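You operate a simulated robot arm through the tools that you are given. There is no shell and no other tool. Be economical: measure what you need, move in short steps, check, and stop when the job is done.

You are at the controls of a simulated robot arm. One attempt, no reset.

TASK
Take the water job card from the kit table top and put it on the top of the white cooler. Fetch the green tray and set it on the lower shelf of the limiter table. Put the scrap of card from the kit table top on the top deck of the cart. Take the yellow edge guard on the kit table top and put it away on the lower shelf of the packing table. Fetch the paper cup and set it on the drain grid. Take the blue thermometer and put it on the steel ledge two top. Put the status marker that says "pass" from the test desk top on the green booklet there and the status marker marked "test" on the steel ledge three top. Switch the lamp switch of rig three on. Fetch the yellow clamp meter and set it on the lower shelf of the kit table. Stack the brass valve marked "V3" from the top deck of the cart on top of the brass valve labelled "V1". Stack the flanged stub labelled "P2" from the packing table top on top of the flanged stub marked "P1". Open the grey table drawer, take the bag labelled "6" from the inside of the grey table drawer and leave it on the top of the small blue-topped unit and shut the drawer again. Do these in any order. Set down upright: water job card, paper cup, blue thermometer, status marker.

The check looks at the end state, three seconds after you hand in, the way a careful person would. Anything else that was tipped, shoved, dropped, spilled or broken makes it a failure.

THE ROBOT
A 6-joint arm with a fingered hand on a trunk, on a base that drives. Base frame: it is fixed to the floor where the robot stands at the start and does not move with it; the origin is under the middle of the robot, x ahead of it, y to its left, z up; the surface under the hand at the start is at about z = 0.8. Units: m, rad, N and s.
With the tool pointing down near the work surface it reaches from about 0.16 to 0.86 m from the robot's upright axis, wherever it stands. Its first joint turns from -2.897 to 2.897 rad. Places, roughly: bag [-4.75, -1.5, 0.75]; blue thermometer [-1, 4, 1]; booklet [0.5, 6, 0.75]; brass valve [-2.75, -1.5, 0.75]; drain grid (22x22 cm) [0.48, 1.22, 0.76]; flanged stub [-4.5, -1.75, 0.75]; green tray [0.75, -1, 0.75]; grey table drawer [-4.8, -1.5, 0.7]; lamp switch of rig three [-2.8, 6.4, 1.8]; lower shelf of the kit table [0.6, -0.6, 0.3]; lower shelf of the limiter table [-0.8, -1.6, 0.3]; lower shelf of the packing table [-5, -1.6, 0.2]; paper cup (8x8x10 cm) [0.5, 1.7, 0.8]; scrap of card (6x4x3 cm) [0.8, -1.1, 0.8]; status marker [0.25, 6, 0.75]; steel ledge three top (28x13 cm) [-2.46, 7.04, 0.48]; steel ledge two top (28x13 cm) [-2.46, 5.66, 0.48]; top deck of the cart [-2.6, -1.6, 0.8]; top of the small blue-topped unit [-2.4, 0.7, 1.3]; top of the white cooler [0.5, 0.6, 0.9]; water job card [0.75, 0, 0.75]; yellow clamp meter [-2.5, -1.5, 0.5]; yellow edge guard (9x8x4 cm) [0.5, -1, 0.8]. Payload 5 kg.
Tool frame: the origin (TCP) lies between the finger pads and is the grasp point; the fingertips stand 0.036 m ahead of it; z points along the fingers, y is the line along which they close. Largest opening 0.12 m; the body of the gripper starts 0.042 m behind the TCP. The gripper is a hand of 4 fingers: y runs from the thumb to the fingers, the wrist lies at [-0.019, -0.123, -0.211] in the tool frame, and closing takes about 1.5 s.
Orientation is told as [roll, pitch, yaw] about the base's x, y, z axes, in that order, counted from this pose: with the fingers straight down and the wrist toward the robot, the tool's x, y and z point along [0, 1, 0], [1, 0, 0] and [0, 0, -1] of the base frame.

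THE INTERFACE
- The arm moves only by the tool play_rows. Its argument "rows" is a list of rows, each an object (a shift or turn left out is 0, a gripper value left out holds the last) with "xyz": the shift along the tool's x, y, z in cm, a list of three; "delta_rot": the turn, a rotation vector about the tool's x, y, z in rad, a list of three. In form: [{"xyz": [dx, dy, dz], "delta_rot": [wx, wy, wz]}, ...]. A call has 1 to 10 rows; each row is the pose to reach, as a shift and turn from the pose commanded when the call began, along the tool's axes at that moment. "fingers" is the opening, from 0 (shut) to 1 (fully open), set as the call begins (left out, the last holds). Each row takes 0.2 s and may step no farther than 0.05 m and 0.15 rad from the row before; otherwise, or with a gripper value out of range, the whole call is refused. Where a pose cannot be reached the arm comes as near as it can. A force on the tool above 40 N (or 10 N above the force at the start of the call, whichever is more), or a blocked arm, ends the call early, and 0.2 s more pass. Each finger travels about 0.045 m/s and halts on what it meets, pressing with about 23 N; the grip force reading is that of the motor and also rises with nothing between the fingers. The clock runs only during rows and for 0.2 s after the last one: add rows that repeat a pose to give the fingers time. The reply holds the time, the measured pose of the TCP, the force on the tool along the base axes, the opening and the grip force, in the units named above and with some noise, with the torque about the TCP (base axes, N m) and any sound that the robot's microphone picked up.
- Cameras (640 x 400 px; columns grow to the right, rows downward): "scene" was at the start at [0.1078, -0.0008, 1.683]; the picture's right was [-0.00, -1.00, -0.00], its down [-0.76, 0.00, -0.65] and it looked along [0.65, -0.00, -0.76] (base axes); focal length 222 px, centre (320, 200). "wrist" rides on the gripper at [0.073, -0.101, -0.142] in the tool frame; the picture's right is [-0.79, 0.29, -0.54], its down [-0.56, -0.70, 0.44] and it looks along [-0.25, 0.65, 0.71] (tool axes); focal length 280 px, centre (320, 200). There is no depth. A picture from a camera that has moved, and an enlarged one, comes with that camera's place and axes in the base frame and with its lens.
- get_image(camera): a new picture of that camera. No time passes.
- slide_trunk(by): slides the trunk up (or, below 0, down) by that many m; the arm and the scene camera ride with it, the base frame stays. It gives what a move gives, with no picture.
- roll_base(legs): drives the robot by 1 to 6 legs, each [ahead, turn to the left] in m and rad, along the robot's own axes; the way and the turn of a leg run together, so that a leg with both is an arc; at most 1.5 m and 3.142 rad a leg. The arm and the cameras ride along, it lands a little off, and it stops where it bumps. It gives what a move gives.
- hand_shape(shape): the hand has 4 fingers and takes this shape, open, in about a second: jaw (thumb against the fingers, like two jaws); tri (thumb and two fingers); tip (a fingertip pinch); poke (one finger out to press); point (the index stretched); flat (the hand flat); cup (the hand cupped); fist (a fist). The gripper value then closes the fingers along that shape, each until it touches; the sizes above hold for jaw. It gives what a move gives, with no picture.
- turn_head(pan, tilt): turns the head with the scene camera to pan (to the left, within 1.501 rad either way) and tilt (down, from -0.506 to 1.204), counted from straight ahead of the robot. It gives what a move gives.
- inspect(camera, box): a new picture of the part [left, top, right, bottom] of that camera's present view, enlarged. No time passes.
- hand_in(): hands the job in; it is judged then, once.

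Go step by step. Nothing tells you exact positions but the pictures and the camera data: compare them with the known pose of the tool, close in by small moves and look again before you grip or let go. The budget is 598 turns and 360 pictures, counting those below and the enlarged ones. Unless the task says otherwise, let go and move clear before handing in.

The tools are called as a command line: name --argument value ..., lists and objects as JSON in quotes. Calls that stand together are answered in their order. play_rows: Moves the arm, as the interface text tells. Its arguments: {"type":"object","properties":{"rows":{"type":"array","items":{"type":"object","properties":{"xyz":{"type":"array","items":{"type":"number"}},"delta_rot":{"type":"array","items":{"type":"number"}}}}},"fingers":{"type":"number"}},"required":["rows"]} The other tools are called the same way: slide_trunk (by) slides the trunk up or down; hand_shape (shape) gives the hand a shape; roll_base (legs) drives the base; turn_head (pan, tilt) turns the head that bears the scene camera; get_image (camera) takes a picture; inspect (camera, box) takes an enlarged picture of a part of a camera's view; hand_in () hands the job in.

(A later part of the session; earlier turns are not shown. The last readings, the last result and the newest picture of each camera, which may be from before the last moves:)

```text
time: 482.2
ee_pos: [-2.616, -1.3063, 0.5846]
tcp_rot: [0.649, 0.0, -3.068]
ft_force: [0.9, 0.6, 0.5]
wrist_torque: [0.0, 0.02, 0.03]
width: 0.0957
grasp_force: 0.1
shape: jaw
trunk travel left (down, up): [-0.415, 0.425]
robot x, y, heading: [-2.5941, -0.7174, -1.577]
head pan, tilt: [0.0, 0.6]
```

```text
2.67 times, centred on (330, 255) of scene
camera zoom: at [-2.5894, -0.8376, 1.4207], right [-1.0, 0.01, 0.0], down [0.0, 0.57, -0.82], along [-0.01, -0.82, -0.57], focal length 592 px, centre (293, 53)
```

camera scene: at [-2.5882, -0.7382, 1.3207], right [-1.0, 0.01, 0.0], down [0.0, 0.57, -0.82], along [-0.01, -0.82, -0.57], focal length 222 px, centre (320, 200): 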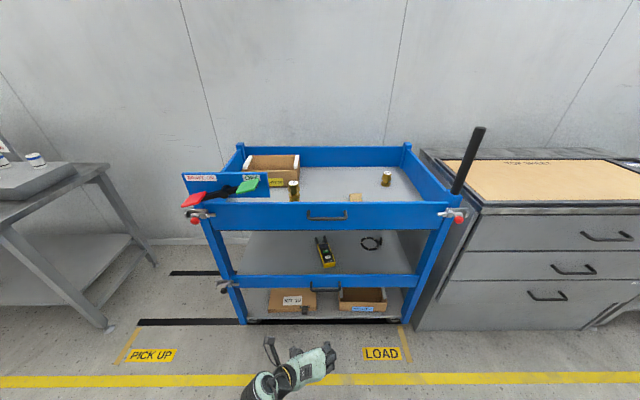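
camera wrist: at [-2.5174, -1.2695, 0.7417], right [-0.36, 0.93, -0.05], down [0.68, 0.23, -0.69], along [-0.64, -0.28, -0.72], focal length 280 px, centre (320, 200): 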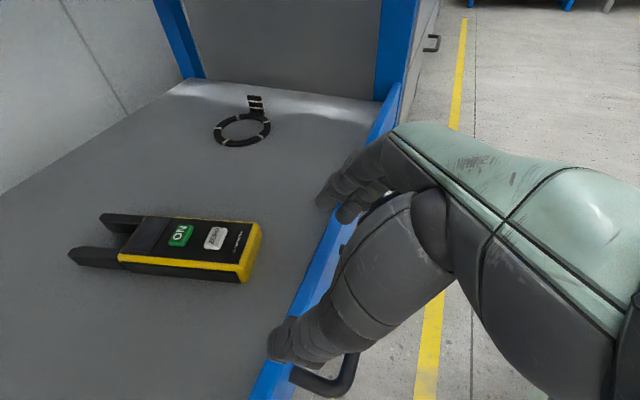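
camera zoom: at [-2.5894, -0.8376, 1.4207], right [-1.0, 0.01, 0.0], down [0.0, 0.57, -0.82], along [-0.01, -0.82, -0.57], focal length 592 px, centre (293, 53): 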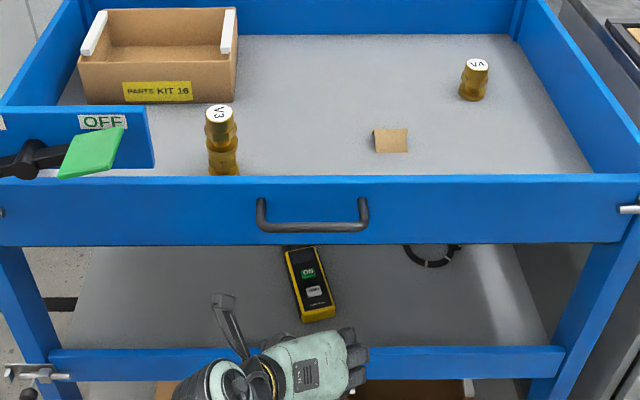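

play_rows --rows '[{"xyz": [3.1, 1.3, 2.4]}, {"xyz": [6.2, 2.6, 4.7]}, {"xyz": [9.2, 3.8, 7.1]}]'

get_image --camera "wrist"

inspect --camera "scene" --box '[210, 180, 450, 330]'

```text
time: 483.1
ee_pos: [-2.6448, -1.423, 0.5814]
tcp_rot: [0.648, 0.0, -3.068]
ft_force: [1.0, -0.1, -0.5]
wrist_torque: [0.0, -0.04, -0.03]
width: 0.0957
grasp_force: 0.1
shape: jaw
trunk travel left (down, up): [-0.415, 0.425]
robot x, y, heading: [-2.5918, -0.7172, -1.584]
head pan, tilt: [0.0, 0.6]
```

```text
127 pictures are left
camera wrist: at [-2.5462, -1.3867, 0.7385], right [-0.36, 0.93, -0.04], down [0.68, 0.23, -0.69], along [-0.64, -0.28, -0.72], focal length 280 px, centre (320, 200)
```

wrist: 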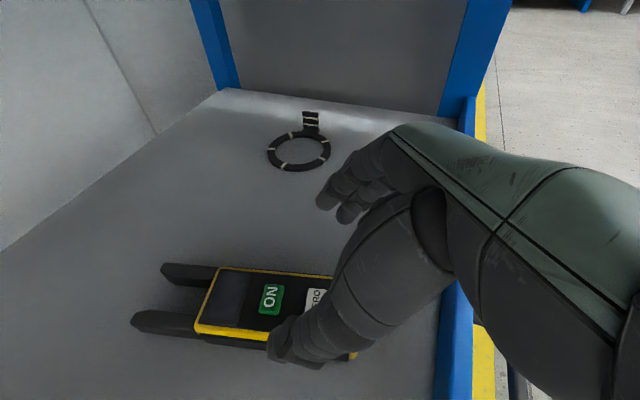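

```text
2.67 times, centred on (330, 255) of scene
camera zoom: at [-2.5893, -0.8386, 1.4206], right [-1.0, 0.01, 0.0], down [0.0, 0.57, -0.82], along [-0.01, -0.82, -0.57], focal length 592 px, centre (293, 53)
```

zoom: 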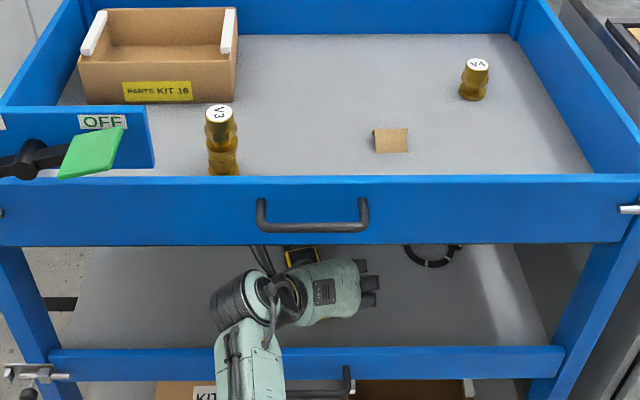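

play_rows --rows '[{"xyz": [-1.5, 0, 2.6]}, {"xyz": [-3, 0, 5.2]}, {"xyz": [-4, 0, 7.1]}]'

inspect --camera "wrist" --box '[180, 150, 420, 400]'

```text
time: 483.8
ee_pos: [-2.6458, -1.4396, 0.5335]
tcp_rot: [0.674, -0.014, -3.068]
ft_force: [2.2, 10.1, 29.5]
wrist_torque: [0.57, 1.73, -0.55]
width: 0.096
grasp_force: 0.1
shape: jaw
trunk travel left (down, up): [-0.415, 0.425]
robot x, y, heading: [-2.5904, -0.7248, -1.578]
head pan, tilt: [0.0, 0.6]
stopped in row 3: the force on the tool passed its limit at 51 N (the readings are from after the stop); the commanded pose is now the measured one
```

```text
1.60 times, centred on (300, 275) of wrist
camera zoom: at [-2.5446, -1.3998, 0.6877], right [-0.36, 0.93, -0.06], down [0.68, 0.21, -0.71], along [-0.64, -0.3, -0.71], focal length 449 px, centre (352, 80)
```

zoom: 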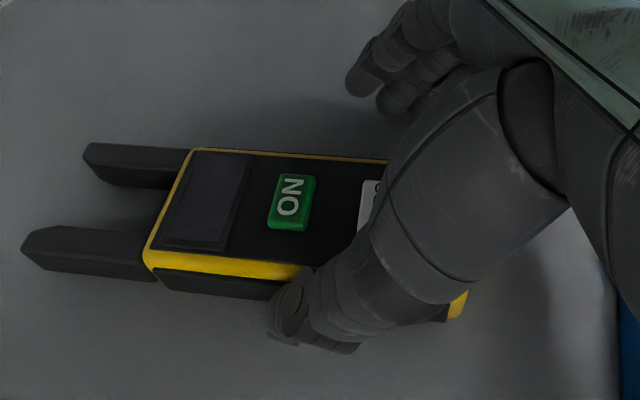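

Fingers touched the deck (it is nearer z≈0.47). Raise 1 cm and shift 1.2 cm toward +x.

play_rows --rows '[{"xyz": [0.6, -0.3, -0.9]}, {"xyz": [0.6, -1.2, -0.9]}]'

inspect --camera "wrist" --box '[180, 150, 420, 400]'

```text
time: 484.4
ee_pos: [-2.634, -1.4357, 0.5364]
tcp_rot: [0.663, -0.009, -3.067]
ft_force: [-3.0, 0.3, 9.1]
wrist_torque: [0.03, 0.73, 0.01]
width: 0.0962
grasp_force: 0.1
shape: jaw
trunk travel left (down, up): [-0.415, 0.425]
robot x, y, heading: [-2.5907, -0.7139, -1.579]
head pan, tilt: [0.0, 0.6]
```

```text
1.60 times, centred on (300, 275) of wrist
camera zoom: at [-2.5342, -1.3964, 0.6918], right [-0.36, 0.93, -0.06], down [0.68, 0.22, -0.7], along [-0.64, -0.29, -0.71], focal length 449 px, centre (352, 80)
```

zoom: 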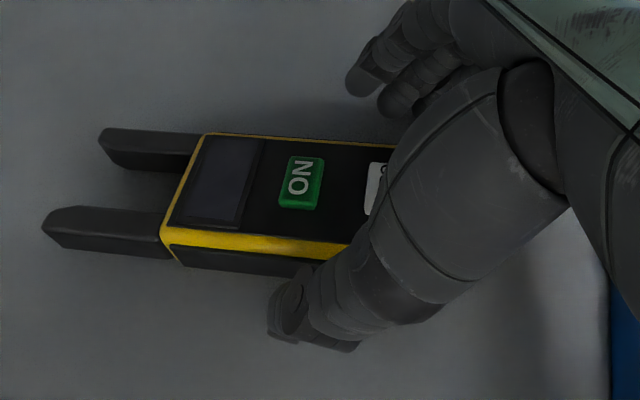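

play_rows --rows '[{"xyz": [0.3, -0.2, -0.5]}, {"xyz": [0.3, -0.2, -0.5]}]'

play_rows --rows '[{"xyz": [0, 0, 0]}, {"xyz": [0, 0, 0]}, {"xyz": [0, 0, 0]}, {"xyz": [0, 0, 0]}, {"xyz": [0, 0, 0]}]' --fingers 0.2

inspect --camera "wrist" --box '[180, 150, 420, 400]'

```text
time: 485.0
ee_pos: [-2.6305, -1.4334, 0.5418]
tcp_rot: [0.663, -0.007, -3.065]
ft_force: [0.7, 0.5, -0.2]
wrist_torque: [-0.01, 0.01, 0.0]
width: 0.0963
grasp_force: 0.1
shape: jaw
trunk travel left (down, up): [-0.415, 0.425]
robot x, y, heading: [-2.5901, -0.7171, -1.578]
head pan, tilt: [0.0, 0.6]
```

```text
time: 486.2
ee_pos: [-2.6322, -1.436, 0.5422]
tcp_rot: [0.663, -0.01, -3.066]
ft_force: [1.4, 1.2, 4.5]
wrist_torque: [-0.15, 0.06, 0.15]
width: 0.0503
grasp_force: 23.1
shape: jaw
trunk travel left (down, up): [-0.415, 0.425]
robot x, y, heading: [-2.5889, -0.7168, -1.575]
head pan, tilt: [0.0, 0.6]
```

```text
1.60 times, centred on (300, 275) of wrist
camera zoom: at [-2.5312, -1.3961, 0.6988], right [-0.36, 0.93, -0.06], down [0.68, 0.22, -0.7], along [-0.64, -0.29, -0.71], focal length 449 px, centre (352, 80)
```

zoom: 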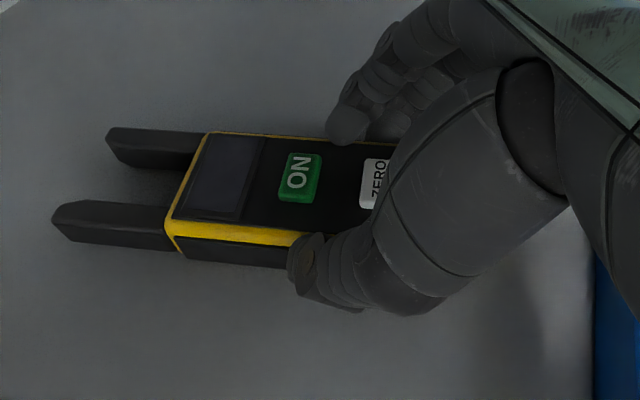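

Gripped. Lift 3.5 cm.

play_rows --rows '[{"xyz": [0.6, 0, -0.8]}, {"xyz": [1.2, 0, -1.6]}, {"xyz": [2.3, 0, -2.9]}]'

get_image --camera "wrist"

```text
time: 487.0
ee_pos: [-2.6325, -1.435, 0.5789]
tcp_rot: [0.663, -0.009, -3.068]
ft_force: [0.8, 0.7, -3.3]
wrist_torque: [0.1, 0.02, 0.0]
width: 0.0498
grasp_force: 23.5
shape: jaw
trunk travel left (down, up): [-0.415, 0.425]
robot x, y, heading: [-2.5887, -0.7186, -1.578]
head pan, tilt: [0.0, 0.6]
```

```text
122 pictures are left
camera wrist: at [-2.5324, -1.3965, 0.7349], right [-0.36, 0.93, -0.05], down [0.68, 0.22, -0.7], along [-0.64, -0.29, -0.71], focal length 280 px, centre (320, 200)
```

wrist: 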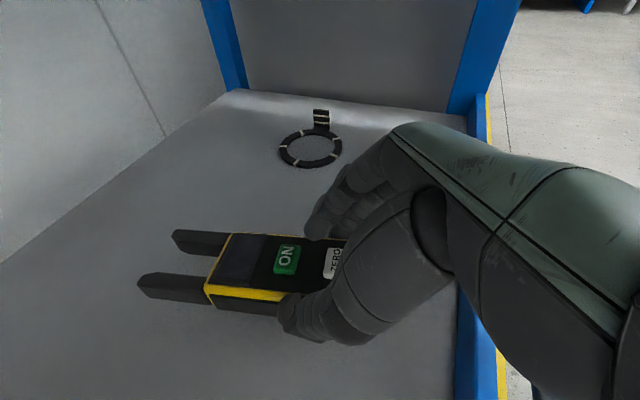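

play_rows --rows '[{"xyz": [0.6, 0, -0.8]}, {"xyz": [1.2, 0, -1.6]}, {"xyz": [1.8, 0, -2.4]}, {"xyz": [2.2, 0, -2.8]}]'

inspect --camera "scene" --box '[240, 220, 400, 320]'

```text
time: 487.8
ee_pos: [-2.6332, -1.4272, 0.5932]
tcp_rot: [0.634, -0.011, -3.067]
ft_force: [0.1, 1.6, -13.0]
wrist_torque: [-0.68, 1.29, 0.24]
width: 0.0494
grasp_force: 22.9
shape: jaw
trunk travel left (down, up): [-0.415, 0.425]
robot x, y, heading: [-2.5897, -0.7203, -1.579]
head pan, tilt: [0.0, 0.6]
stopped in row 3: the force on the tool passed its limit at 48 N (the readings are from after the stop); the commanded pose is now the measured one
```

```text
4.00 times, centred on (320, 270) of scene
camera zoom: at [-2.5892, -0.8379, 1.4207], right [-1.0, 0.01, 0.0], down [0.0, 0.57, -0.82], along [-0.01, -0.82, -0.57], focal length 888 px, centre (320, -80)
```

zoom: 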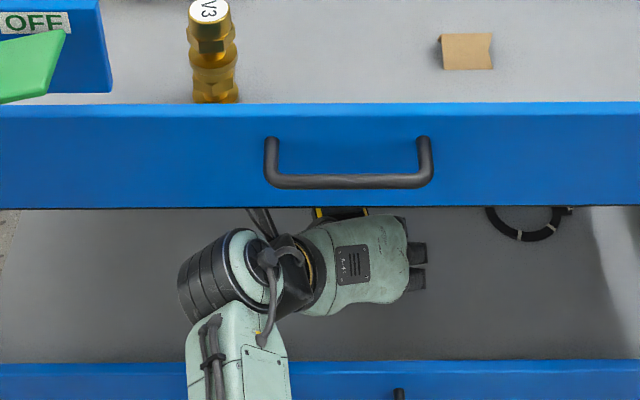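

The hand touched the top panel's underside; lower a little, ease out 3 cm, then raise.

play_rows --rows '[{"xyz": [-0.43, 0, 0.55]}, {"xyz": [-1.6, 0, -0.37]}, {"xyz": [-2.8, 0, -1.28]}, {"xyz": [-2.2, 0, -2.07]}, {"xyz": [-1.6, 0, -2.86]}, {"xyz": [-0.97, 0, -3.65]}]'

get_image --camera "wrist"

```text
time: 488.9
ee_pos: [-2.6361, -1.3934, 0.5927]
tcp_rot: [0.616, -0.013, -3.067]
ft_force: [0.0, 0.2, -12.7]
wrist_torque: [-0.34, 1.21, 0.04]
width: 0.0496
grasp_force: 22.9
shape: jaw
trunk travel left (down, up): [-0.415, 0.425]
robot x, y, heading: [-2.5843, -0.7201, -1.581]
head pan, tilt: [0.0, 0.6]
stopped in row 5: the force on the tool passed its limit at 46 N (the readings are from after the stop); the commanded pose is now the measured one
```

```text
120 pictures are left
camera wrist: at [-2.5346, -1.3613, 0.7496], right [-0.36, 0.93, -0.01], down [0.67, 0.25, -0.69], along [-0.65, -0.26, -0.72], focal length 280 px, centre (320, 200)
```

wrist: 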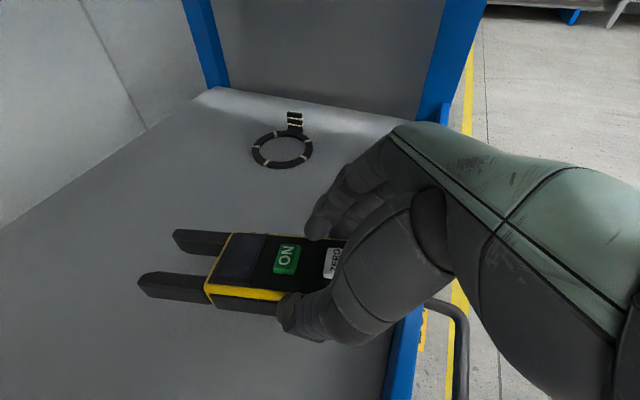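

The wrist lever is what hits the panel. I'll go back in 3 cm, and tilt the hand flatter while raising.

play_rows --rows '[{"xyz": [0.76, 0, 1.5]}, {"xyz": [1.98, 0, 2.38]}, {"xyz": [2.3, 0, 2.0], "delta_rot": [0, 0.12, 0]}, {"xyz": [2.56, 0, 1.57], "delta_rot": [0, 0.24, 0]}, {"xyz": [2.8, 0, 1.2], "delta_rot": [0, 0.36, 0]}]'

get_image --camera "wrist"

inspect --camera "scene" --box '[240, 220, 400, 320]'

```text
time: 490.1
ee_pos: [-2.6334, -1.4233, 0.6033]
tcp_rot: [0.984, -0.016, -3.065]
ft_force: [-0.1, -0.3, -2.3]
wrist_torque: [0.12, 0.02, -0.02]
width: 0.0495
grasp_force: 23.2
shape: jaw
trunk travel left (down, up): [-0.415, 0.425]
robot x, y, heading: [-2.5913, -0.7205, -1.581]
head pan, tilt: [0.0, 0.6]
```

```text
119 pictures are left
camera wrist: at [-2.5366, -1.337, 0.7395], right [-0.36, 0.86, -0.35], down [0.69, -0.01, -0.72], along [-0.62, -0.5, -0.6], focal length 280 px, centre (320, 200)
```

wrist: 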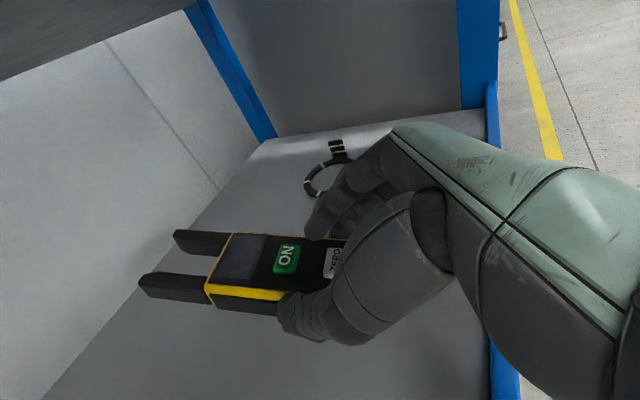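

```text
4.00 times, centred on (320, 270) of scene
camera zoom: at [-2.5893, -0.8372, 1.4208], right [-1.0, 0.01, 0.0], down [0.0, 0.56, -0.83], along [-0.01, -0.82, -0.56], focal length 888 px, centre (320, -80)
```

zoom: 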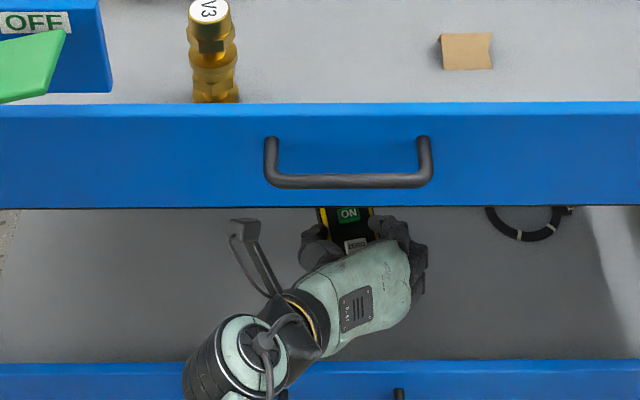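

play_rows --rows '[{"xyz": [0.83, 0, -0.55]}, {"xyz": [1.66, 0, -1.1]}, {"xyz": [2.5, 0, -1.66]}]'

inspect --camera "scene" --box '[240, 220, 400, 320]'

```text
time: 490.9
ee_pos: [-2.6337, -1.4182, 0.6248]
tcp_rot: [0.965, -0.015, -3.066]
ft_force: [0.9, 0.5, -2.6]
wrist_torque: [0.12, 0.0, -0.02]
width: 0.0495
grasp_force: 23.1
shape: jaw
trunk travel left (down, up): [-0.415, 0.425]
robot x, y, heading: [-2.59, -0.7172, -1.583]
head pan, tilt: [0.0, 0.6]
stopped in row 3: the force on the tool passed its limit at 50 N (the readings are from after the stop); the commanded pose is now the measured one
```

```text
4.00 times, centred on (320, 270) of scene
camera zoom: at [-2.5893, -0.836, 1.4211], right [-1.0, 0.01, 0.0], down [0.0, 0.56, -0.83], along [-0.01, -0.83, -0.56], focal length 888 px, centre (320, -80)
```

zoom: 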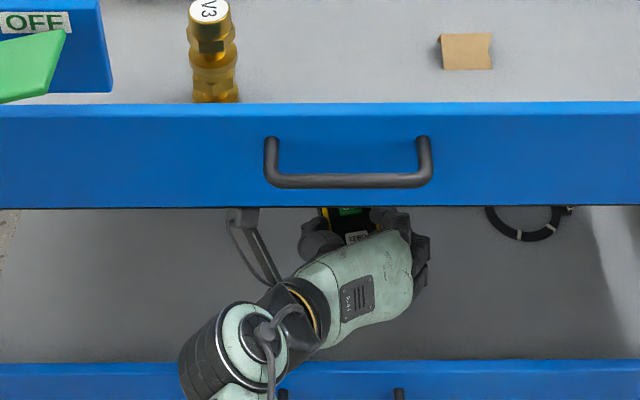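

play_rows --rows '[{"xyz": [-0.41, 0, 0.28]}, {"xyz": [-1.5, 0, -1.4]}, {"xyz": [-2.6, 0, -3.0]}, {"xyz": [-3.7, 0, -4.7]}]'

get_image --camera "wrist"

inspect --camera "scene" --box '[240, 220, 400, 320]'

```text
time: 491.9
ee_pos: [-2.6392, -1.3586, 0.6194]
tcp_rot: [0.965, -0.015, -3.065]
ft_force: [-1.2, -0.2, -2.0]
wrist_torque: [0.11, 0.01, 0.01]
width: 0.0495
grasp_force: 23.3
shape: jaw
trunk travel left (down, up): [-0.415, 0.425]
robot x, y, heading: [-2.5891, -0.7188, -1.583]
head pan, tilt: [0.0, 0.6]
```

```text
116 pictures are left
camera wrist: at [-2.5411, -1.2743, 0.7581], right [-0.36, 0.87, -0.34], down [0.69, 0.01, -0.72], along [-0.63, -0.49, -0.6], focal length 280 px, centre (320, 200)
```

wrist: 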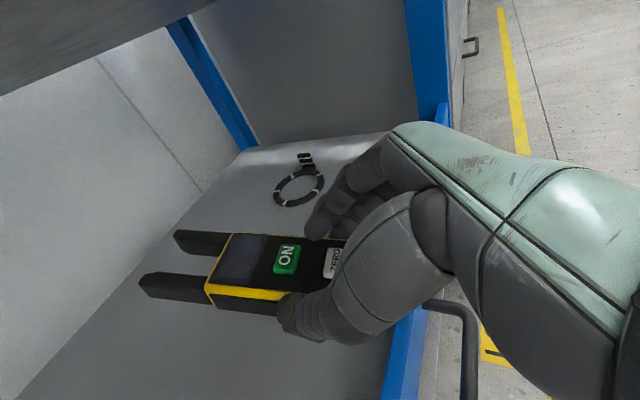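

```text
4.00 times, centred on (320, 270) of scene
camera zoom: at [-2.5894, -0.8367, 1.4208], right [-1.0, 0.01, 0.0], down [0.0, 0.56, -0.83], along [-0.01, -0.83, -0.56], focal length 888 px, centre (320, -80)
```

zoom: 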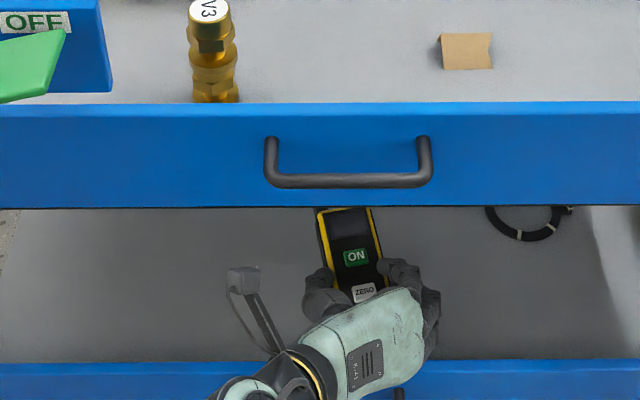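

play_rows --rows '[{"xyz": [-1, 0, -2.2]}, {"xyz": [-2, 0, -4.4]}, {"xyz": [-3, 0, -6.6]}, {"xyz": [-4, 0, -8.8]}, {"xyz": [-5.3, 0, -12]}, {"xyz": [-6.8, 0, -15.5]}, {"xyz": [-8.3, 0, -19]}]'

get_image --camera "scene"

```text
time: 493.5
ee_pos: [-2.6339, -1.2514, 0.7277]
tcp_rot: [1.151, 0.02, -3.074]
ft_force: [0.2, -0.2, -1.5]
wrist_torque: [0.11, 0.02, 0.03]
width: 0.0493
grasp_force: 23.0
shape: jaw
trunk travel left (down, up): [-0.415, 0.425]
robot x, y, heading: [-2.5905, -0.7177, -1.585]
head pan, tilt: [0.0, 0.6]
stopped in row 7: the arm was blocked; the commanded pose is now the measured one
```

```text
114 pictures are left
camera scene: at [-2.5887, -0.8449, 1.4193], right [-1.0, 0.01, 0.0], down [0.0, 0.57, -0.82], along [-0.01, -0.82, -0.57], focal length 222 px, centre (320, 200)
```

scene: 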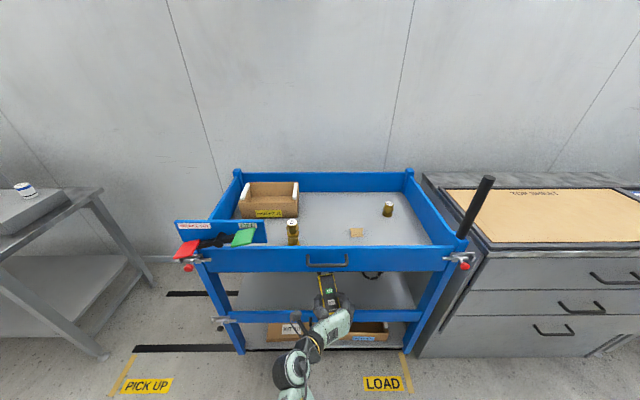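

Out far enough; back the base away now.

roll_base --legs '[[-0.3, 0]]'

get_image --camera "scene"

get_image --camera "wrist"

```text
time: 495.7
ee_pos: [-2.6291, -0.9511, 0.7294]
tcp_rot: [1.15, 0.022, -3.074]
ft_force: [0.1, 0.1, -1.8]
wrist_torque: [0.11, 0.04, 0.0]
width: 0.0495
grasp_force: 22.9
shape: jaw
trunk travel left (down, up): [-0.415, 0.425]
robot x, y, heading: [-2.5859, -0.4123, -1.585]
head pan, tilt: [0.0, 0.6]
```

```text
113 pictures are left
camera scene: at [-2.5861, -0.5431, 1.4201], right [-1.0, 0.01, 0.0], down [0.01, 0.57, -0.82], along [-0.01, -0.82, -0.57], focal length 222 px, centre (320, 200)
```

scene: 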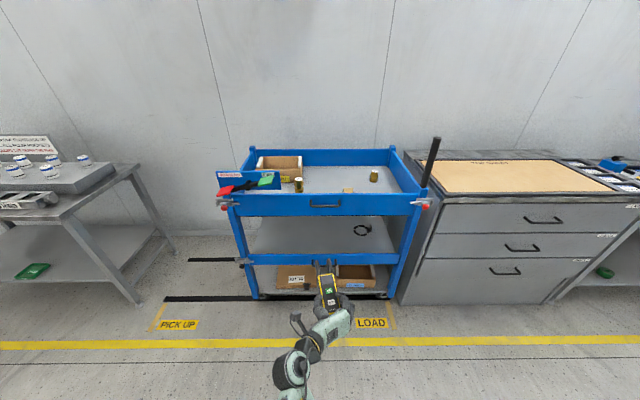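

```text
112 pictures are left
camera wrist: at [-2.5382, -0.8423, 0.8546], right [-0.33, 0.8, -0.51], down [0.73, -0.13, -0.68], along [-0.6, -0.59, -0.54], focal length 280 px, centre (320, 200)
```

wrist: 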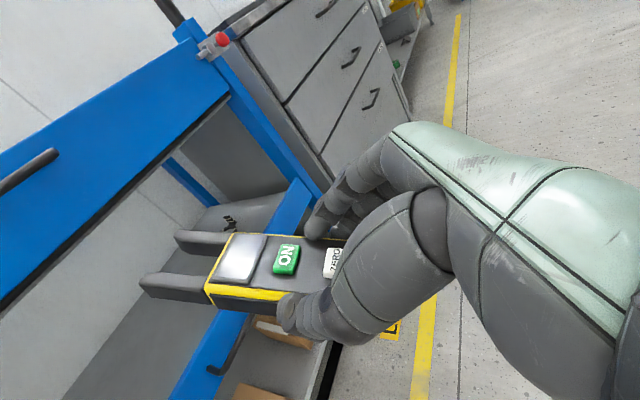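

The meter is out and everything else stands. Drive to the kit table's south part (stopping short).

roll_base --legs '[[0, 1.306], [1.1, 0], [1.07, 0], [0, 0.28]]'

slide_trunk --by -0.2

turn_head --pan 0.0 --tilt 0.5

get_image --camera "scene"

```text
time: 512.3
ee_pos: [0.0165, -1.0346, 0.7305]
tcp_rot: [1.153, 0.022, -1.474]
ft_force: [1.3, 0.6, -1.8]
wrist_torque: [-0.04, 0.13, 0.01]
width: 0.0493
grasp_force: 23.3
shape: jaw
trunk travel left (down, up): [-0.415, 0.425]
robot x, y, heading: [-0.5188, -1.0088, 0.018]
head pan, tilt: [0.0, 0.6]
```

```text
time: 514.5
ee_pos: [0.0164, -1.0337, 0.5304]
tcp_rot: [1.158, 0.024, -1.472]
ft_force: [-0.8, -0.8, -2.6]
wrist_torque: [-0.01, 0.15, -0.02]
width: 0.0493
grasp_force: 22.9
shape: jaw
trunk travel left (down, up): [-0.215, 0.625]
robot x, y, heading: [-0.5188, -1.0058, 0.023]
head pan, tilt: [0.0, 0.6]
```

```text
time: 515.2
ee_pos: [0.0169, -1.0341, 0.5311]
tcp_rot: [1.158, 0.025, -1.473]
ft_force: [0.3, -0.1, -2.8]
wrist_torque: [-0.02, 0.12, 0.0]
width: 0.0494
grasp_force: 23.5
shape: jaw
trunk travel left (down, up): [-0.215, 0.625]
robot x, y, heading: [-0.5196, -1.0048, 0.017]
head pan, tilt: [0.0, 0.499]
```

```text
111 pictures are left
camera scene: at [-0.3919, -1.0054, 1.2287], right [0.02, -1.0, 0.0], down [-0.48, -0.01, -0.88], along [0.88, 0.02, -0.48], focal length 222 px, centre (320, 200)
```

scene: 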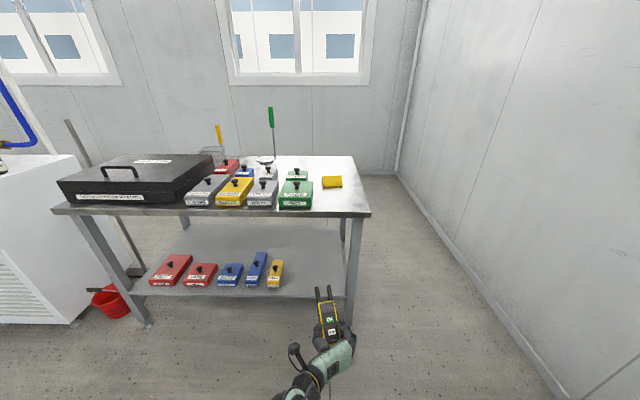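

play_rows --rows '[{"xyz": [-0.1, -1, 2.8], "delta_rot": [0, -0.12, 0]}, {"xyz": [-0.3, -2, 5.6], "delta_rot": [0, -0.24, 0]}, {"xyz": [-0.4, -3, 8.4], "delta_rot": [0, -0.36, 0]}, {"xyz": [-0.6, -4, 11.1], "delta_rot": [0, -0.48, 0]}]'

roll_base --legs '[[0.25, 0]]'

get_image --camera "wrist"

```text
time: 516.2
ee_pos: [0.1059, -0.9826, 0.4821]
tcp_rot: [0.676, 0.021, -1.473]
ft_force: [-0.2, 0.3, -2.5]
wrist_torque: [-0.02, 0.14, -0.01]
width: 0.0494
grasp_force: 22.8
shape: jaw
trunk travel left (down, up): [-0.215, 0.625]
robot x, y, heading: [-0.5177, -1.0039, 0.022]
head pan, tilt: [0.0, 0.499]
```

```text
time: 518.1
ee_pos: [0.3596, -0.9794, 0.4817]
tcp_rot: [0.676, 0.024, -1.473]
ft_force: [0.5, -0.1, -2.7]
wrist_torque: [-0.05, 0.09, 0.03]
width: 0.0491
grasp_force: 23.3
shape: jaw
trunk travel left (down, up): [-0.215, 0.625]
robot x, y, heading: [-0.2662, -1.0056, 0.022]
head pan, tilt: [0.0, 0.499]
```

```text
110 pictures are left
camera wrist: at [0.3174, -0.8839, 0.6406], right [-0.92, -0.38, -0.08], down [-0.23, 0.7, -0.68], along [0.31, -0.61, -0.73], focal length 280 px, centre (320, 200)
```

wrist: 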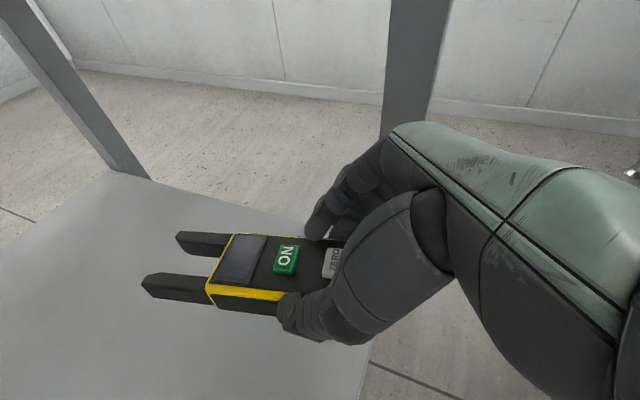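

play_rows --rows '[{"xyz": [3.9, 0.5, 3.1]}, {"xyz": [7.8, 1, 6.2]}, {"xyz": [6.2, 1, 8.2]}, {"xyz": [4.7, 1, 10.1]}, {"xyz": [3.4, 1, 11.7]}, {"xyz": [2.5, 1, 12.8]}]'

inspect --camera "wrist" --box '[100, 150, 420, 400]'

```text
time: 519.5
ee_pos: [0.4597, -0.9775, 0.3983]
tcp_rot: [0.678, 0.022, -1.474]
ft_force: [-0.4, -0.2, -1.8]
wrist_torque: [-0.01, 0.07, 0.0]
width: 0.0491
grasp_force: 22.8
shape: jaw
trunk travel left (down, up): [-0.215, 0.625]
robot x, y, heading: [-0.266, -1.0007, 0.019]
head pan, tilt: [0.0, 0.499]
```

```text
1.60 times, centred on (260, 275) of wrist
camera zoom: at [0.4182, -0.8824, 0.558], right [-0.92, -0.38, -0.08], down [-0.23, 0.7, -0.68], along [0.31, -0.61, -0.73], focal length 449 px, centre (416, 80)
```

zoom: 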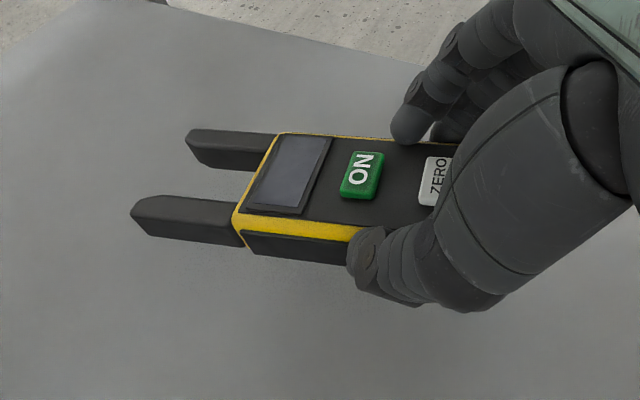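

Lower the rest to contact.

play_rows --rows '[{"xyz": [-0.6, 0, 0.8]}, {"xyz": [-0.95, 0, 1.2]}, {"xyz": [-1.25, 0, 1.56]}, {"xyz": [-1.55, 0, 1.95]}, {"xyz": [-1.9, 0, 2.3]}]'

```text
time: 520.7
ee_pos: [0.4586, -0.9759, 0.3683]
tcp_rot: [0.68, 0.022, -1.471]
ft_force: [-0.7, 0.1, -3.1]
wrist_torque: [-0.03, 0.08, 0.0]
width: 0.0492
grasp_force: 22.5
shape: jaw
trunk travel left (down, up): [-0.215, 0.625]
robot x, y, heading: [-0.2651, -1.0014, 0.016]
head pan, tilt: [0.0, 0.499]
```

play_rows --rows '[{"xyz": [-0.3, 0, 0.39]}, {"xyz": [-0.6, 0, 0.78]}, {"xyz": [-0.9, 0, 1.2]}, {"xyz": [-1.2, 0, 1.56]}]'

inspect --camera "wrist" --box '[100, 150, 420, 400]'

```text
time: 521.7
ee_pos: [0.4607, -0.9764, 0.3545]
tcp_rot: [0.683, 0.021, -1.473]
ft_force: [-8.9, -0.5, 18.0]
wrist_torque: [-0.36, -0.15, -0.1]
width: 0.0497
grasp_force: 23.1
shape: jaw
trunk travel left (down, up): [-0.215, 0.625]
robot x, y, heading: [-0.2668, -1.0029, 0.022]
head pan, tilt: [0.0, 0.499]
```

```text
1.60 times, centred on (260, 275) of wrist
camera zoom: at [0.4168, -0.8809, 0.5115], right [-0.92, -0.38, -0.09], down [-0.22, 0.7, -0.68], along [0.32, -0.61, -0.73], focal length 449 px, centre (416, 80)
```

zoom: 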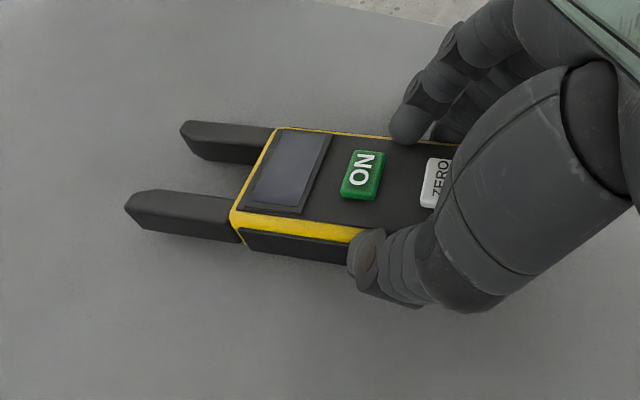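

On the shelf. Back off a touch, release, rise and withdraw.

play_rows --rows '[{"xyz": [0.3, 0, -0.4]}, {"xyz": [0.3, 0, -0.4]}]'

play_rows --rows '[{"xyz": [0, 0, 0]}, {"xyz": [0, 0, 0]}, {"xyz": [0, 0, 0]}, {"xyz": [0, 0, 0]}]' --fingers 0.8

play_rows --rows '[{"xyz": [1.2, 0, -1.6]}, {"xyz": [3.1, 0, -3.9]}, {"xyz": [4.4, 0, -5.5]}, {"xyz": [1.2, 0, -8]}, {"xyz": [-1.9, 0, -10.5]}, {"xyz": [-5, 0, -13]}, {"xyz": [-8.1, 0, -15.5]}]'

get_image --camera "wrist"

```text
time: 522.3
ee_pos: [0.459, -0.9758, 0.3545]
tcp_rot: [0.676, 0.023, -1.472]
ft_force: [2.3, 1.8, 0.1]
wrist_torque: [0.02, -0.12, 0.1]
width: 0.0492
grasp_force: 23.1
shape: jaw
trunk travel left (down, up): [-0.215, 0.625]
robot x, y, heading: [-0.2663, -1.0009, 0.02]
head pan, tilt: [0.0, 0.499]
```

```text
time: 523.3
ee_pos: [0.4579, -0.9763, 0.3559]
tcp_rot: [0.679, 0.022, -1.473]
ft_force: [-0.3, 0.6, 0.4]
wrist_torque: [0.02, -0.02, -0.01]
width: 0.0958
grasp_force: 0.0
shape: jaw
trunk travel left (down, up): [-0.215, 0.625]
robot x, y, heading: [-0.2642, -1.0002, 0.019]
head pan, tilt: [0.0, 0.499]
```

```text
time: 524.9
ee_pos: [0.2997, -0.995, 0.4237]
tcp_rot: [0.677, 0.022, -1.473]
ft_force: [0.0, -0.9, -0.6]
wrist_torque: [0.0, 0.01, -0.01]
width: 0.096
grasp_force: 0.1
shape: jaw
trunk travel left (down, up): [-0.215, 0.625]
robot x, y, heading: [-0.2652, -1.0008, 0.016]
head pan, tilt: [0.0, 0.499]
```

```text
107 pictures are left
camera wrist: at [0.2563, -0.9003, 0.5825], right [-0.92, -0.38, -0.08], down [-0.23, 0.7, -0.68], along [0.31, -0.61, -0.73], focal length 280 px, centre (320, 200)
```

wrist: 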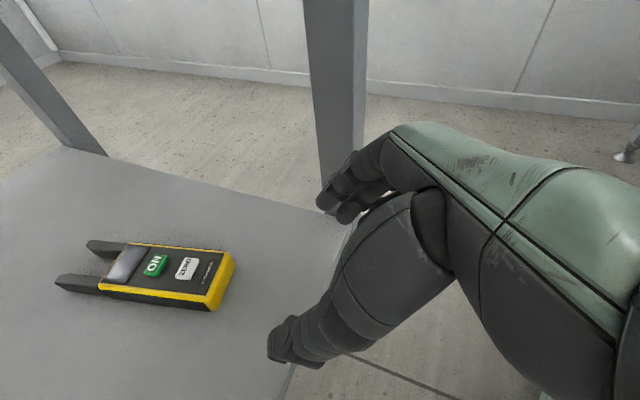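

Meter done. Back off, raise the trunk, and go for the yellow edge guard with the same hand orientation.

roll_base --legs '[[-0.25, 0]]'

slide_trunk --by 0.4

slide_trunk --by 0.2

roll_base --legs '[[0.36, 0]]'

get_image --camera "wrist"

inspect --camera "scene" --box '[240, 230, 400, 350]'

```text
time: 526.9
ee_pos: [0.0478, -1.0021, 0.4253]
tcp_rot: [0.679, 0.024, -1.477]
ft_force: [-0.8, -0.9, 0.1]
wrist_torque: [0.01, -0.04, -0.04]
width: 0.0958
grasp_force: 0.0
shape: jaw
trunk travel left (down, up): [-0.215, 0.625]
robot x, y, heading: [-0.517, -1.0074, 0.018]
head pan, tilt: [0.0, 0.499]
```

```text
time: 530.7
ee_pos: [0.0481, -1.0015, 0.8242]
tcp_rot: [0.679, 0.023, -1.477]
ft_force: [0.5, -0.1, -0.4]
wrist_torque: [0.01, -0.01, 0.0]
width: 0.0956
grasp_force: 0.1
shape: jaw
trunk travel left (down, up): [-0.615, 0.225]
robot x, y, heading: [-0.5178, -1.0078, 0.015]
head pan, tilt: [0.0, 0.499]
```

```text
time: 532.9
ee_pos: [0.0475, -0.9998, 1.0233]
tcp_rot: [0.678, 0.022, -1.476]
ft_force: [-0.2, -0.2, -0.3]
wrist_torque: [0.03, -0.01, -0.02]
width: 0.0957
grasp_force: 0.0
shape: jaw
trunk travel left (down, up): [-0.815, 0.025]
robot x, y, heading: [-0.516, -1.004, 0.013]
head pan, tilt: [0.0, 0.499]
```

```text
time: 535.4
ee_pos: [0.4103, -0.9926, 1.0245]
tcp_rot: [0.679, 0.019, -1.473]
ft_force: [0.3, -0.3, 0.2]
wrist_torque: [-0.02, 0.0, 0.03]
width: 0.0957
grasp_force: 0.2
shape: jaw
trunk travel left (down, up): [-0.815, 0.025]
robot x, y, heading: [-0.1548, -0.9986, 0.019]
head pan, tilt: [0.0, 0.499]
```

```text
106 pictures are left
camera wrist: at [0.3674, -0.8984, 1.1823], right [-0.92, -0.38, -0.08], down [-0.23, 0.7, -0.68], along [0.31, -0.61, -0.73], focal length 280 px, centre (320, 200)
```

wrist: 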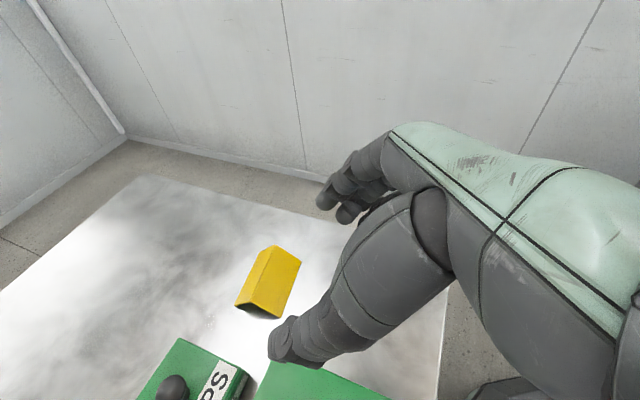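

```text
3.33 times, centred on (320, 290) of scene
camera zoom: at [-0.0346, -0.9982, 1.8299], right [0.02, -1.0, 0.0], down [-0.48, -0.01, -0.88], along [0.88, 0.02, -0.48], focal length 740 px, centre (320, -100)
```

zoom: 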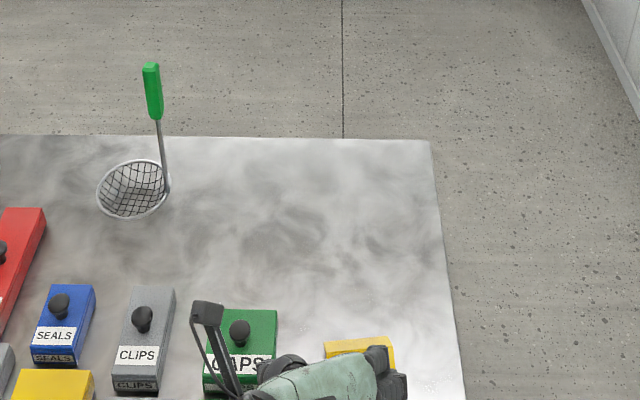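

play_rows --rows '[{"xyz": [0.3, 1.4, 3.3], "delta_rot": [0, -0.06, 0]}, {"xyz": [0.5, 2.7, 6.5], "delta_rot": [0, -0.12, 0]}, {"xyz": [0.8, 4.1, 9.8], "delta_rot": [0, -0.18, 0]}, {"xyz": [1.0, 5.4, 13], "delta_rot": [0, -0.23, 0]}]' --fingers 1.0

get_image --camera "wrist"

```text
time: 536.4
ee_pos: [0.5066, -1.0371, 0.9286]
tcp_rot: [0.447, 0.023, -1.473]
ft_force: [0.5, -0.2, -0.3]
wrist_torque: [-0.05, -0.02, 0.01]
width: 0.1194
grasp_force: 0.1
shape: jaw
trunk travel left (down, up): [-0.815, 0.025]
robot x, y, heading: [-0.1564, -1.0008, 0.016]
head pan, tilt: [0.0, 0.499]
```

```text
104 pictures are left
camera wrist: at [0.5005, -0.939, 1.09], right [-0.91, -0.38, 0.14], down [-0.38, 0.68, -0.63], along [0.14, -0.63, -0.77], focal length 280 px, centre (320, 200)
```

wrist: 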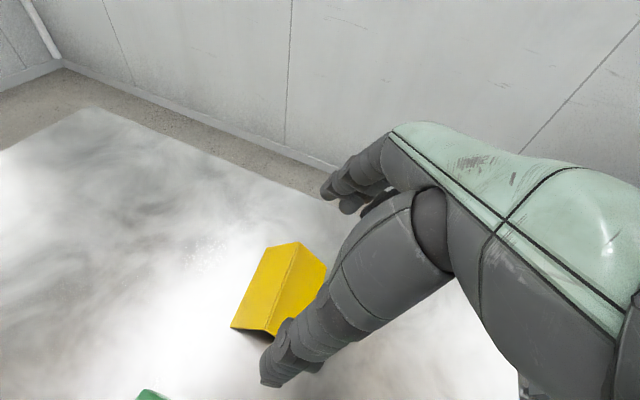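

play_rows --rows '[{"xyz": [-0.7, 0.1, 2.4]}, {"xyz": [-1.4, 0.2, 4.8]}, {"xyz": [-1.9, 0.3, 6.4]}, {"xyz": [-1.9, 0.3, 7.2]}]'

inspect --camera "wrist" --box '[200, 150, 420, 400]'

```text
time: 537.4
ee_pos: [0.5202, -1.038, 0.8567]
tcp_rot: [0.449, 0.021, -1.473]
ft_force: [0.5, 0.0, -0.6]
wrist_torque: [0.0, 0.02, 0.03]
width: 0.1197
grasp_force: 0.2
shape: jaw
trunk travel left (down, up): [-0.815, 0.025]
robot x, y, heading: [-0.1567, -1.0009, 0.018]
head pan, tilt: [0.0, 0.499]
```

```text
1.60 times, centred on (310, 275) of wrist
camera zoom: at [0.5136, -0.9391, 1.0168], right [-0.91, -0.38, 0.14], down [-0.38, 0.68, -0.63], along [0.14, -0.63, -0.77], focal length 449 px, centre (336, 80)
```

zoom: 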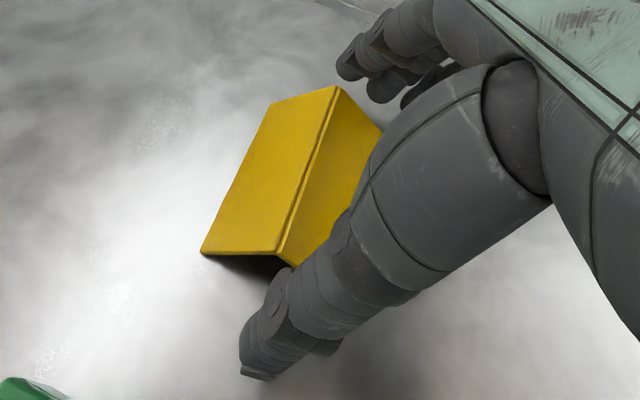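

Both ends are between thumb and fingers. Close.

play_rows --rows '[{"xyz": [0, 0, 0]}, {"xyz": [0, 0, 0]}, {"xyz": [0, 0, 0]}, {"xyz": [0, 0, 0]}, {"xyz": [0, 0, 0]}]' --fingers 0.4

inspect --camera "wrist" --box '[200, 150, 420, 400]'

```text
time: 538.6
ee_pos: [0.5198, -1.0379, 0.8568]
tcp_rot: [0.45, 0.021, -1.474]
ft_force: [-1.3, -0.1, 4.5]
wrist_torque: [0.01, 0.1, -0.01]
width: 0.0811
grasp_force: 22.6
shape: jaw
trunk travel left (down, up): [-0.815, 0.025]
robot x, y, heading: [-0.1574, -1.0027, 0.019]
head pan, tilt: [0.0, 0.499]
```

```text
1.60 times, centred on (310, 275) of wrist
camera zoom: at [0.5126, -0.9389, 1.018], right [-0.91, -0.38, 0.14], down [-0.38, 0.68, -0.63], along [0.14, -0.63, -0.77], focal length 449 px, centre (336, 80)
```

zoom: 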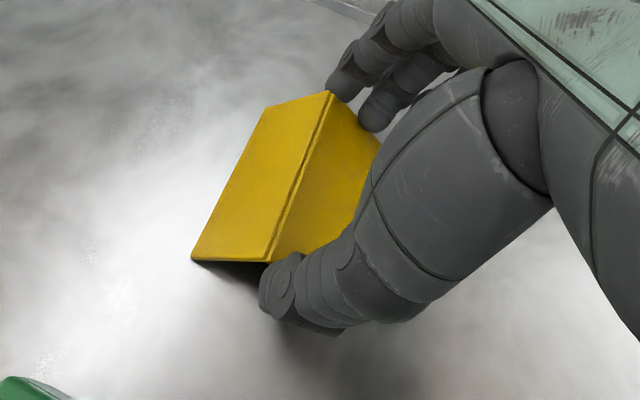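

play_rows --rows '[{"xyz": [0.6, 0, -1.3]}, {"xyz": [1.7, 0, -3.6]}, {"xyz": [3.4, 0, -7.2]}, {"xyz": [5, 0, -10.5]}]'

get_image --camera "wrist"

```text
time: 539.6
ee_pos: [0.5162, -1.0391, 0.9723]
tcp_rot: [0.446, 0.024, -1.473]
ft_force: [-0.2, -0.4, 0.9]
wrist_torque: [-0.02, 0.0, 0.01]
width: 0.0513
grasp_force: 22.9
shape: jaw
trunk travel left (down, up): [-0.815, 0.025]
robot x, y, heading: [-0.1564, -1.001, 0.018]
head pan, tilt: [0.0, 0.499]
```

```text
101 pictures are left
camera wrist: at [0.5107, -0.9406, 1.1331], right [-0.91, -0.38, 0.14], down [-0.38, 0.68, -0.63], along [0.14, -0.63, -0.77], focal length 280 px, centre (320, 200)
```

wrist: 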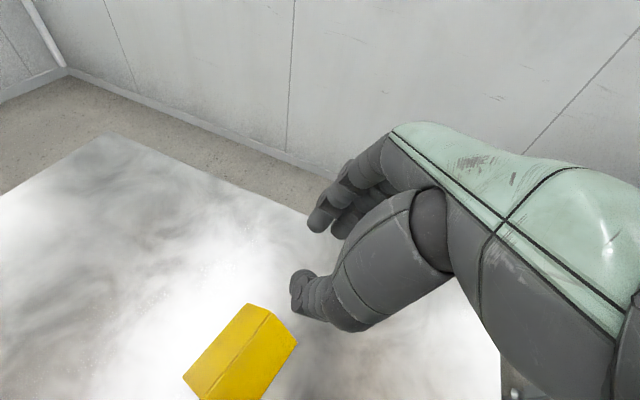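

It slipped out while lifting. Open, shift back, and look where it lies.

play_rows --rows '[{"xyz": [-2.5, 0, -2.5]}, {"xyz": [-5.5, -1, -4.5]}, {"xyz": [-8, -1.5, -6]}]' --fingers 1.0

get_image --camera "wrist"

inspect --camera "scene" --box '[240, 250, 400, 370]'

```text
time: 540.4
ee_pos: [0.4177, -1.0346, 0.991]
tcp_rot: [0.45, 0.022, -1.472]
ft_force: [-0.1, -0.1, -0.3]
wrist_torque: [-0.01, 0.01, 0.01]
width: 0.1197
grasp_force: 0.0
shape: jaw
trunk travel left (down, up): [-0.815, 0.025]
robot x, y, heading: [-0.1534, -0.9999, 0.022]
head pan, tilt: [0.0, 0.499]
```

```text
100 pictures are left
camera wrist: at [0.4116, -0.9363, 1.1526], right [-0.91, -0.38, 0.14], down [-0.38, 0.68, -0.63], along [0.15, -0.62, -0.77], focal length 280 px, centre (320, 200)
```

wrist: 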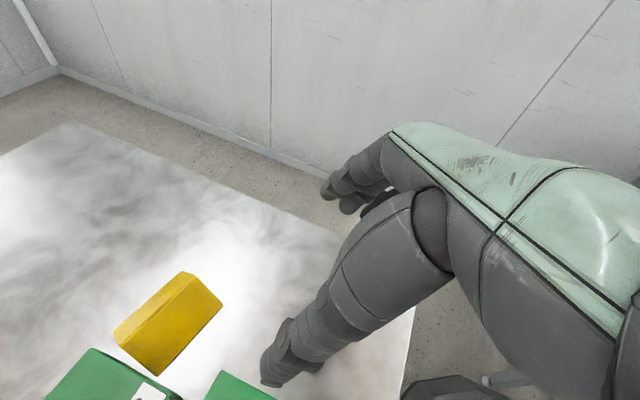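

```text
3.33 times, centred on (320, 310) of scene
camera zoom: at [-0.0349, -0.9983, 1.8299], right [0.02, -1.0, 0.0], down [-0.48, -0.01, -0.88], along [0.88, 0.02, -0.48], focal length 740 px, centre (320, -167)
```

zoom: 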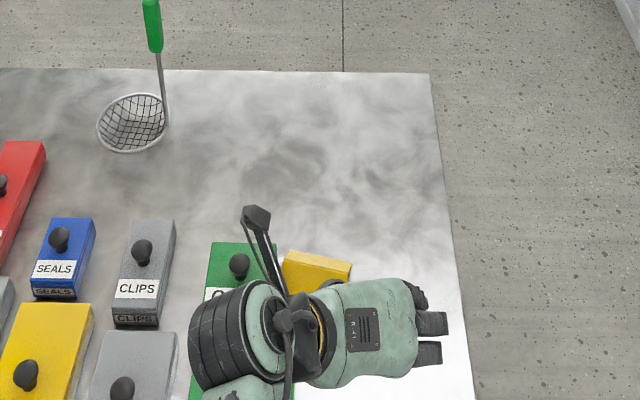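

inspect --camera "wrist" --box '[90, 250, 250, 400]'

```text
2.67 times, centred on (170, 325) of wrist
camera zoom: at [0.4116, -0.9363, 1.1526], right [-0.91, -0.38, 0.14], down [-0.38, 0.68, -0.63], along [0.15, -0.62, -0.77], focal length 748 px, centre (720, -133)
```

zoom: 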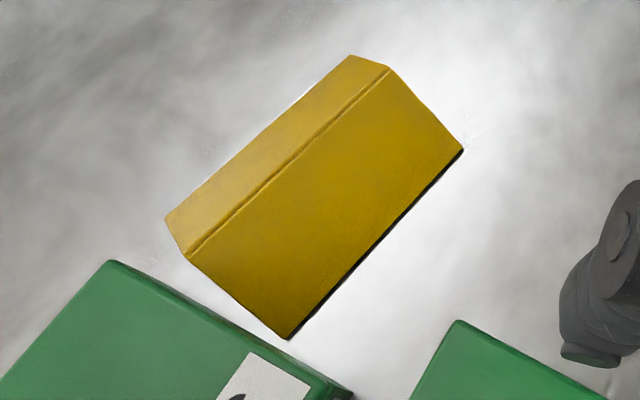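

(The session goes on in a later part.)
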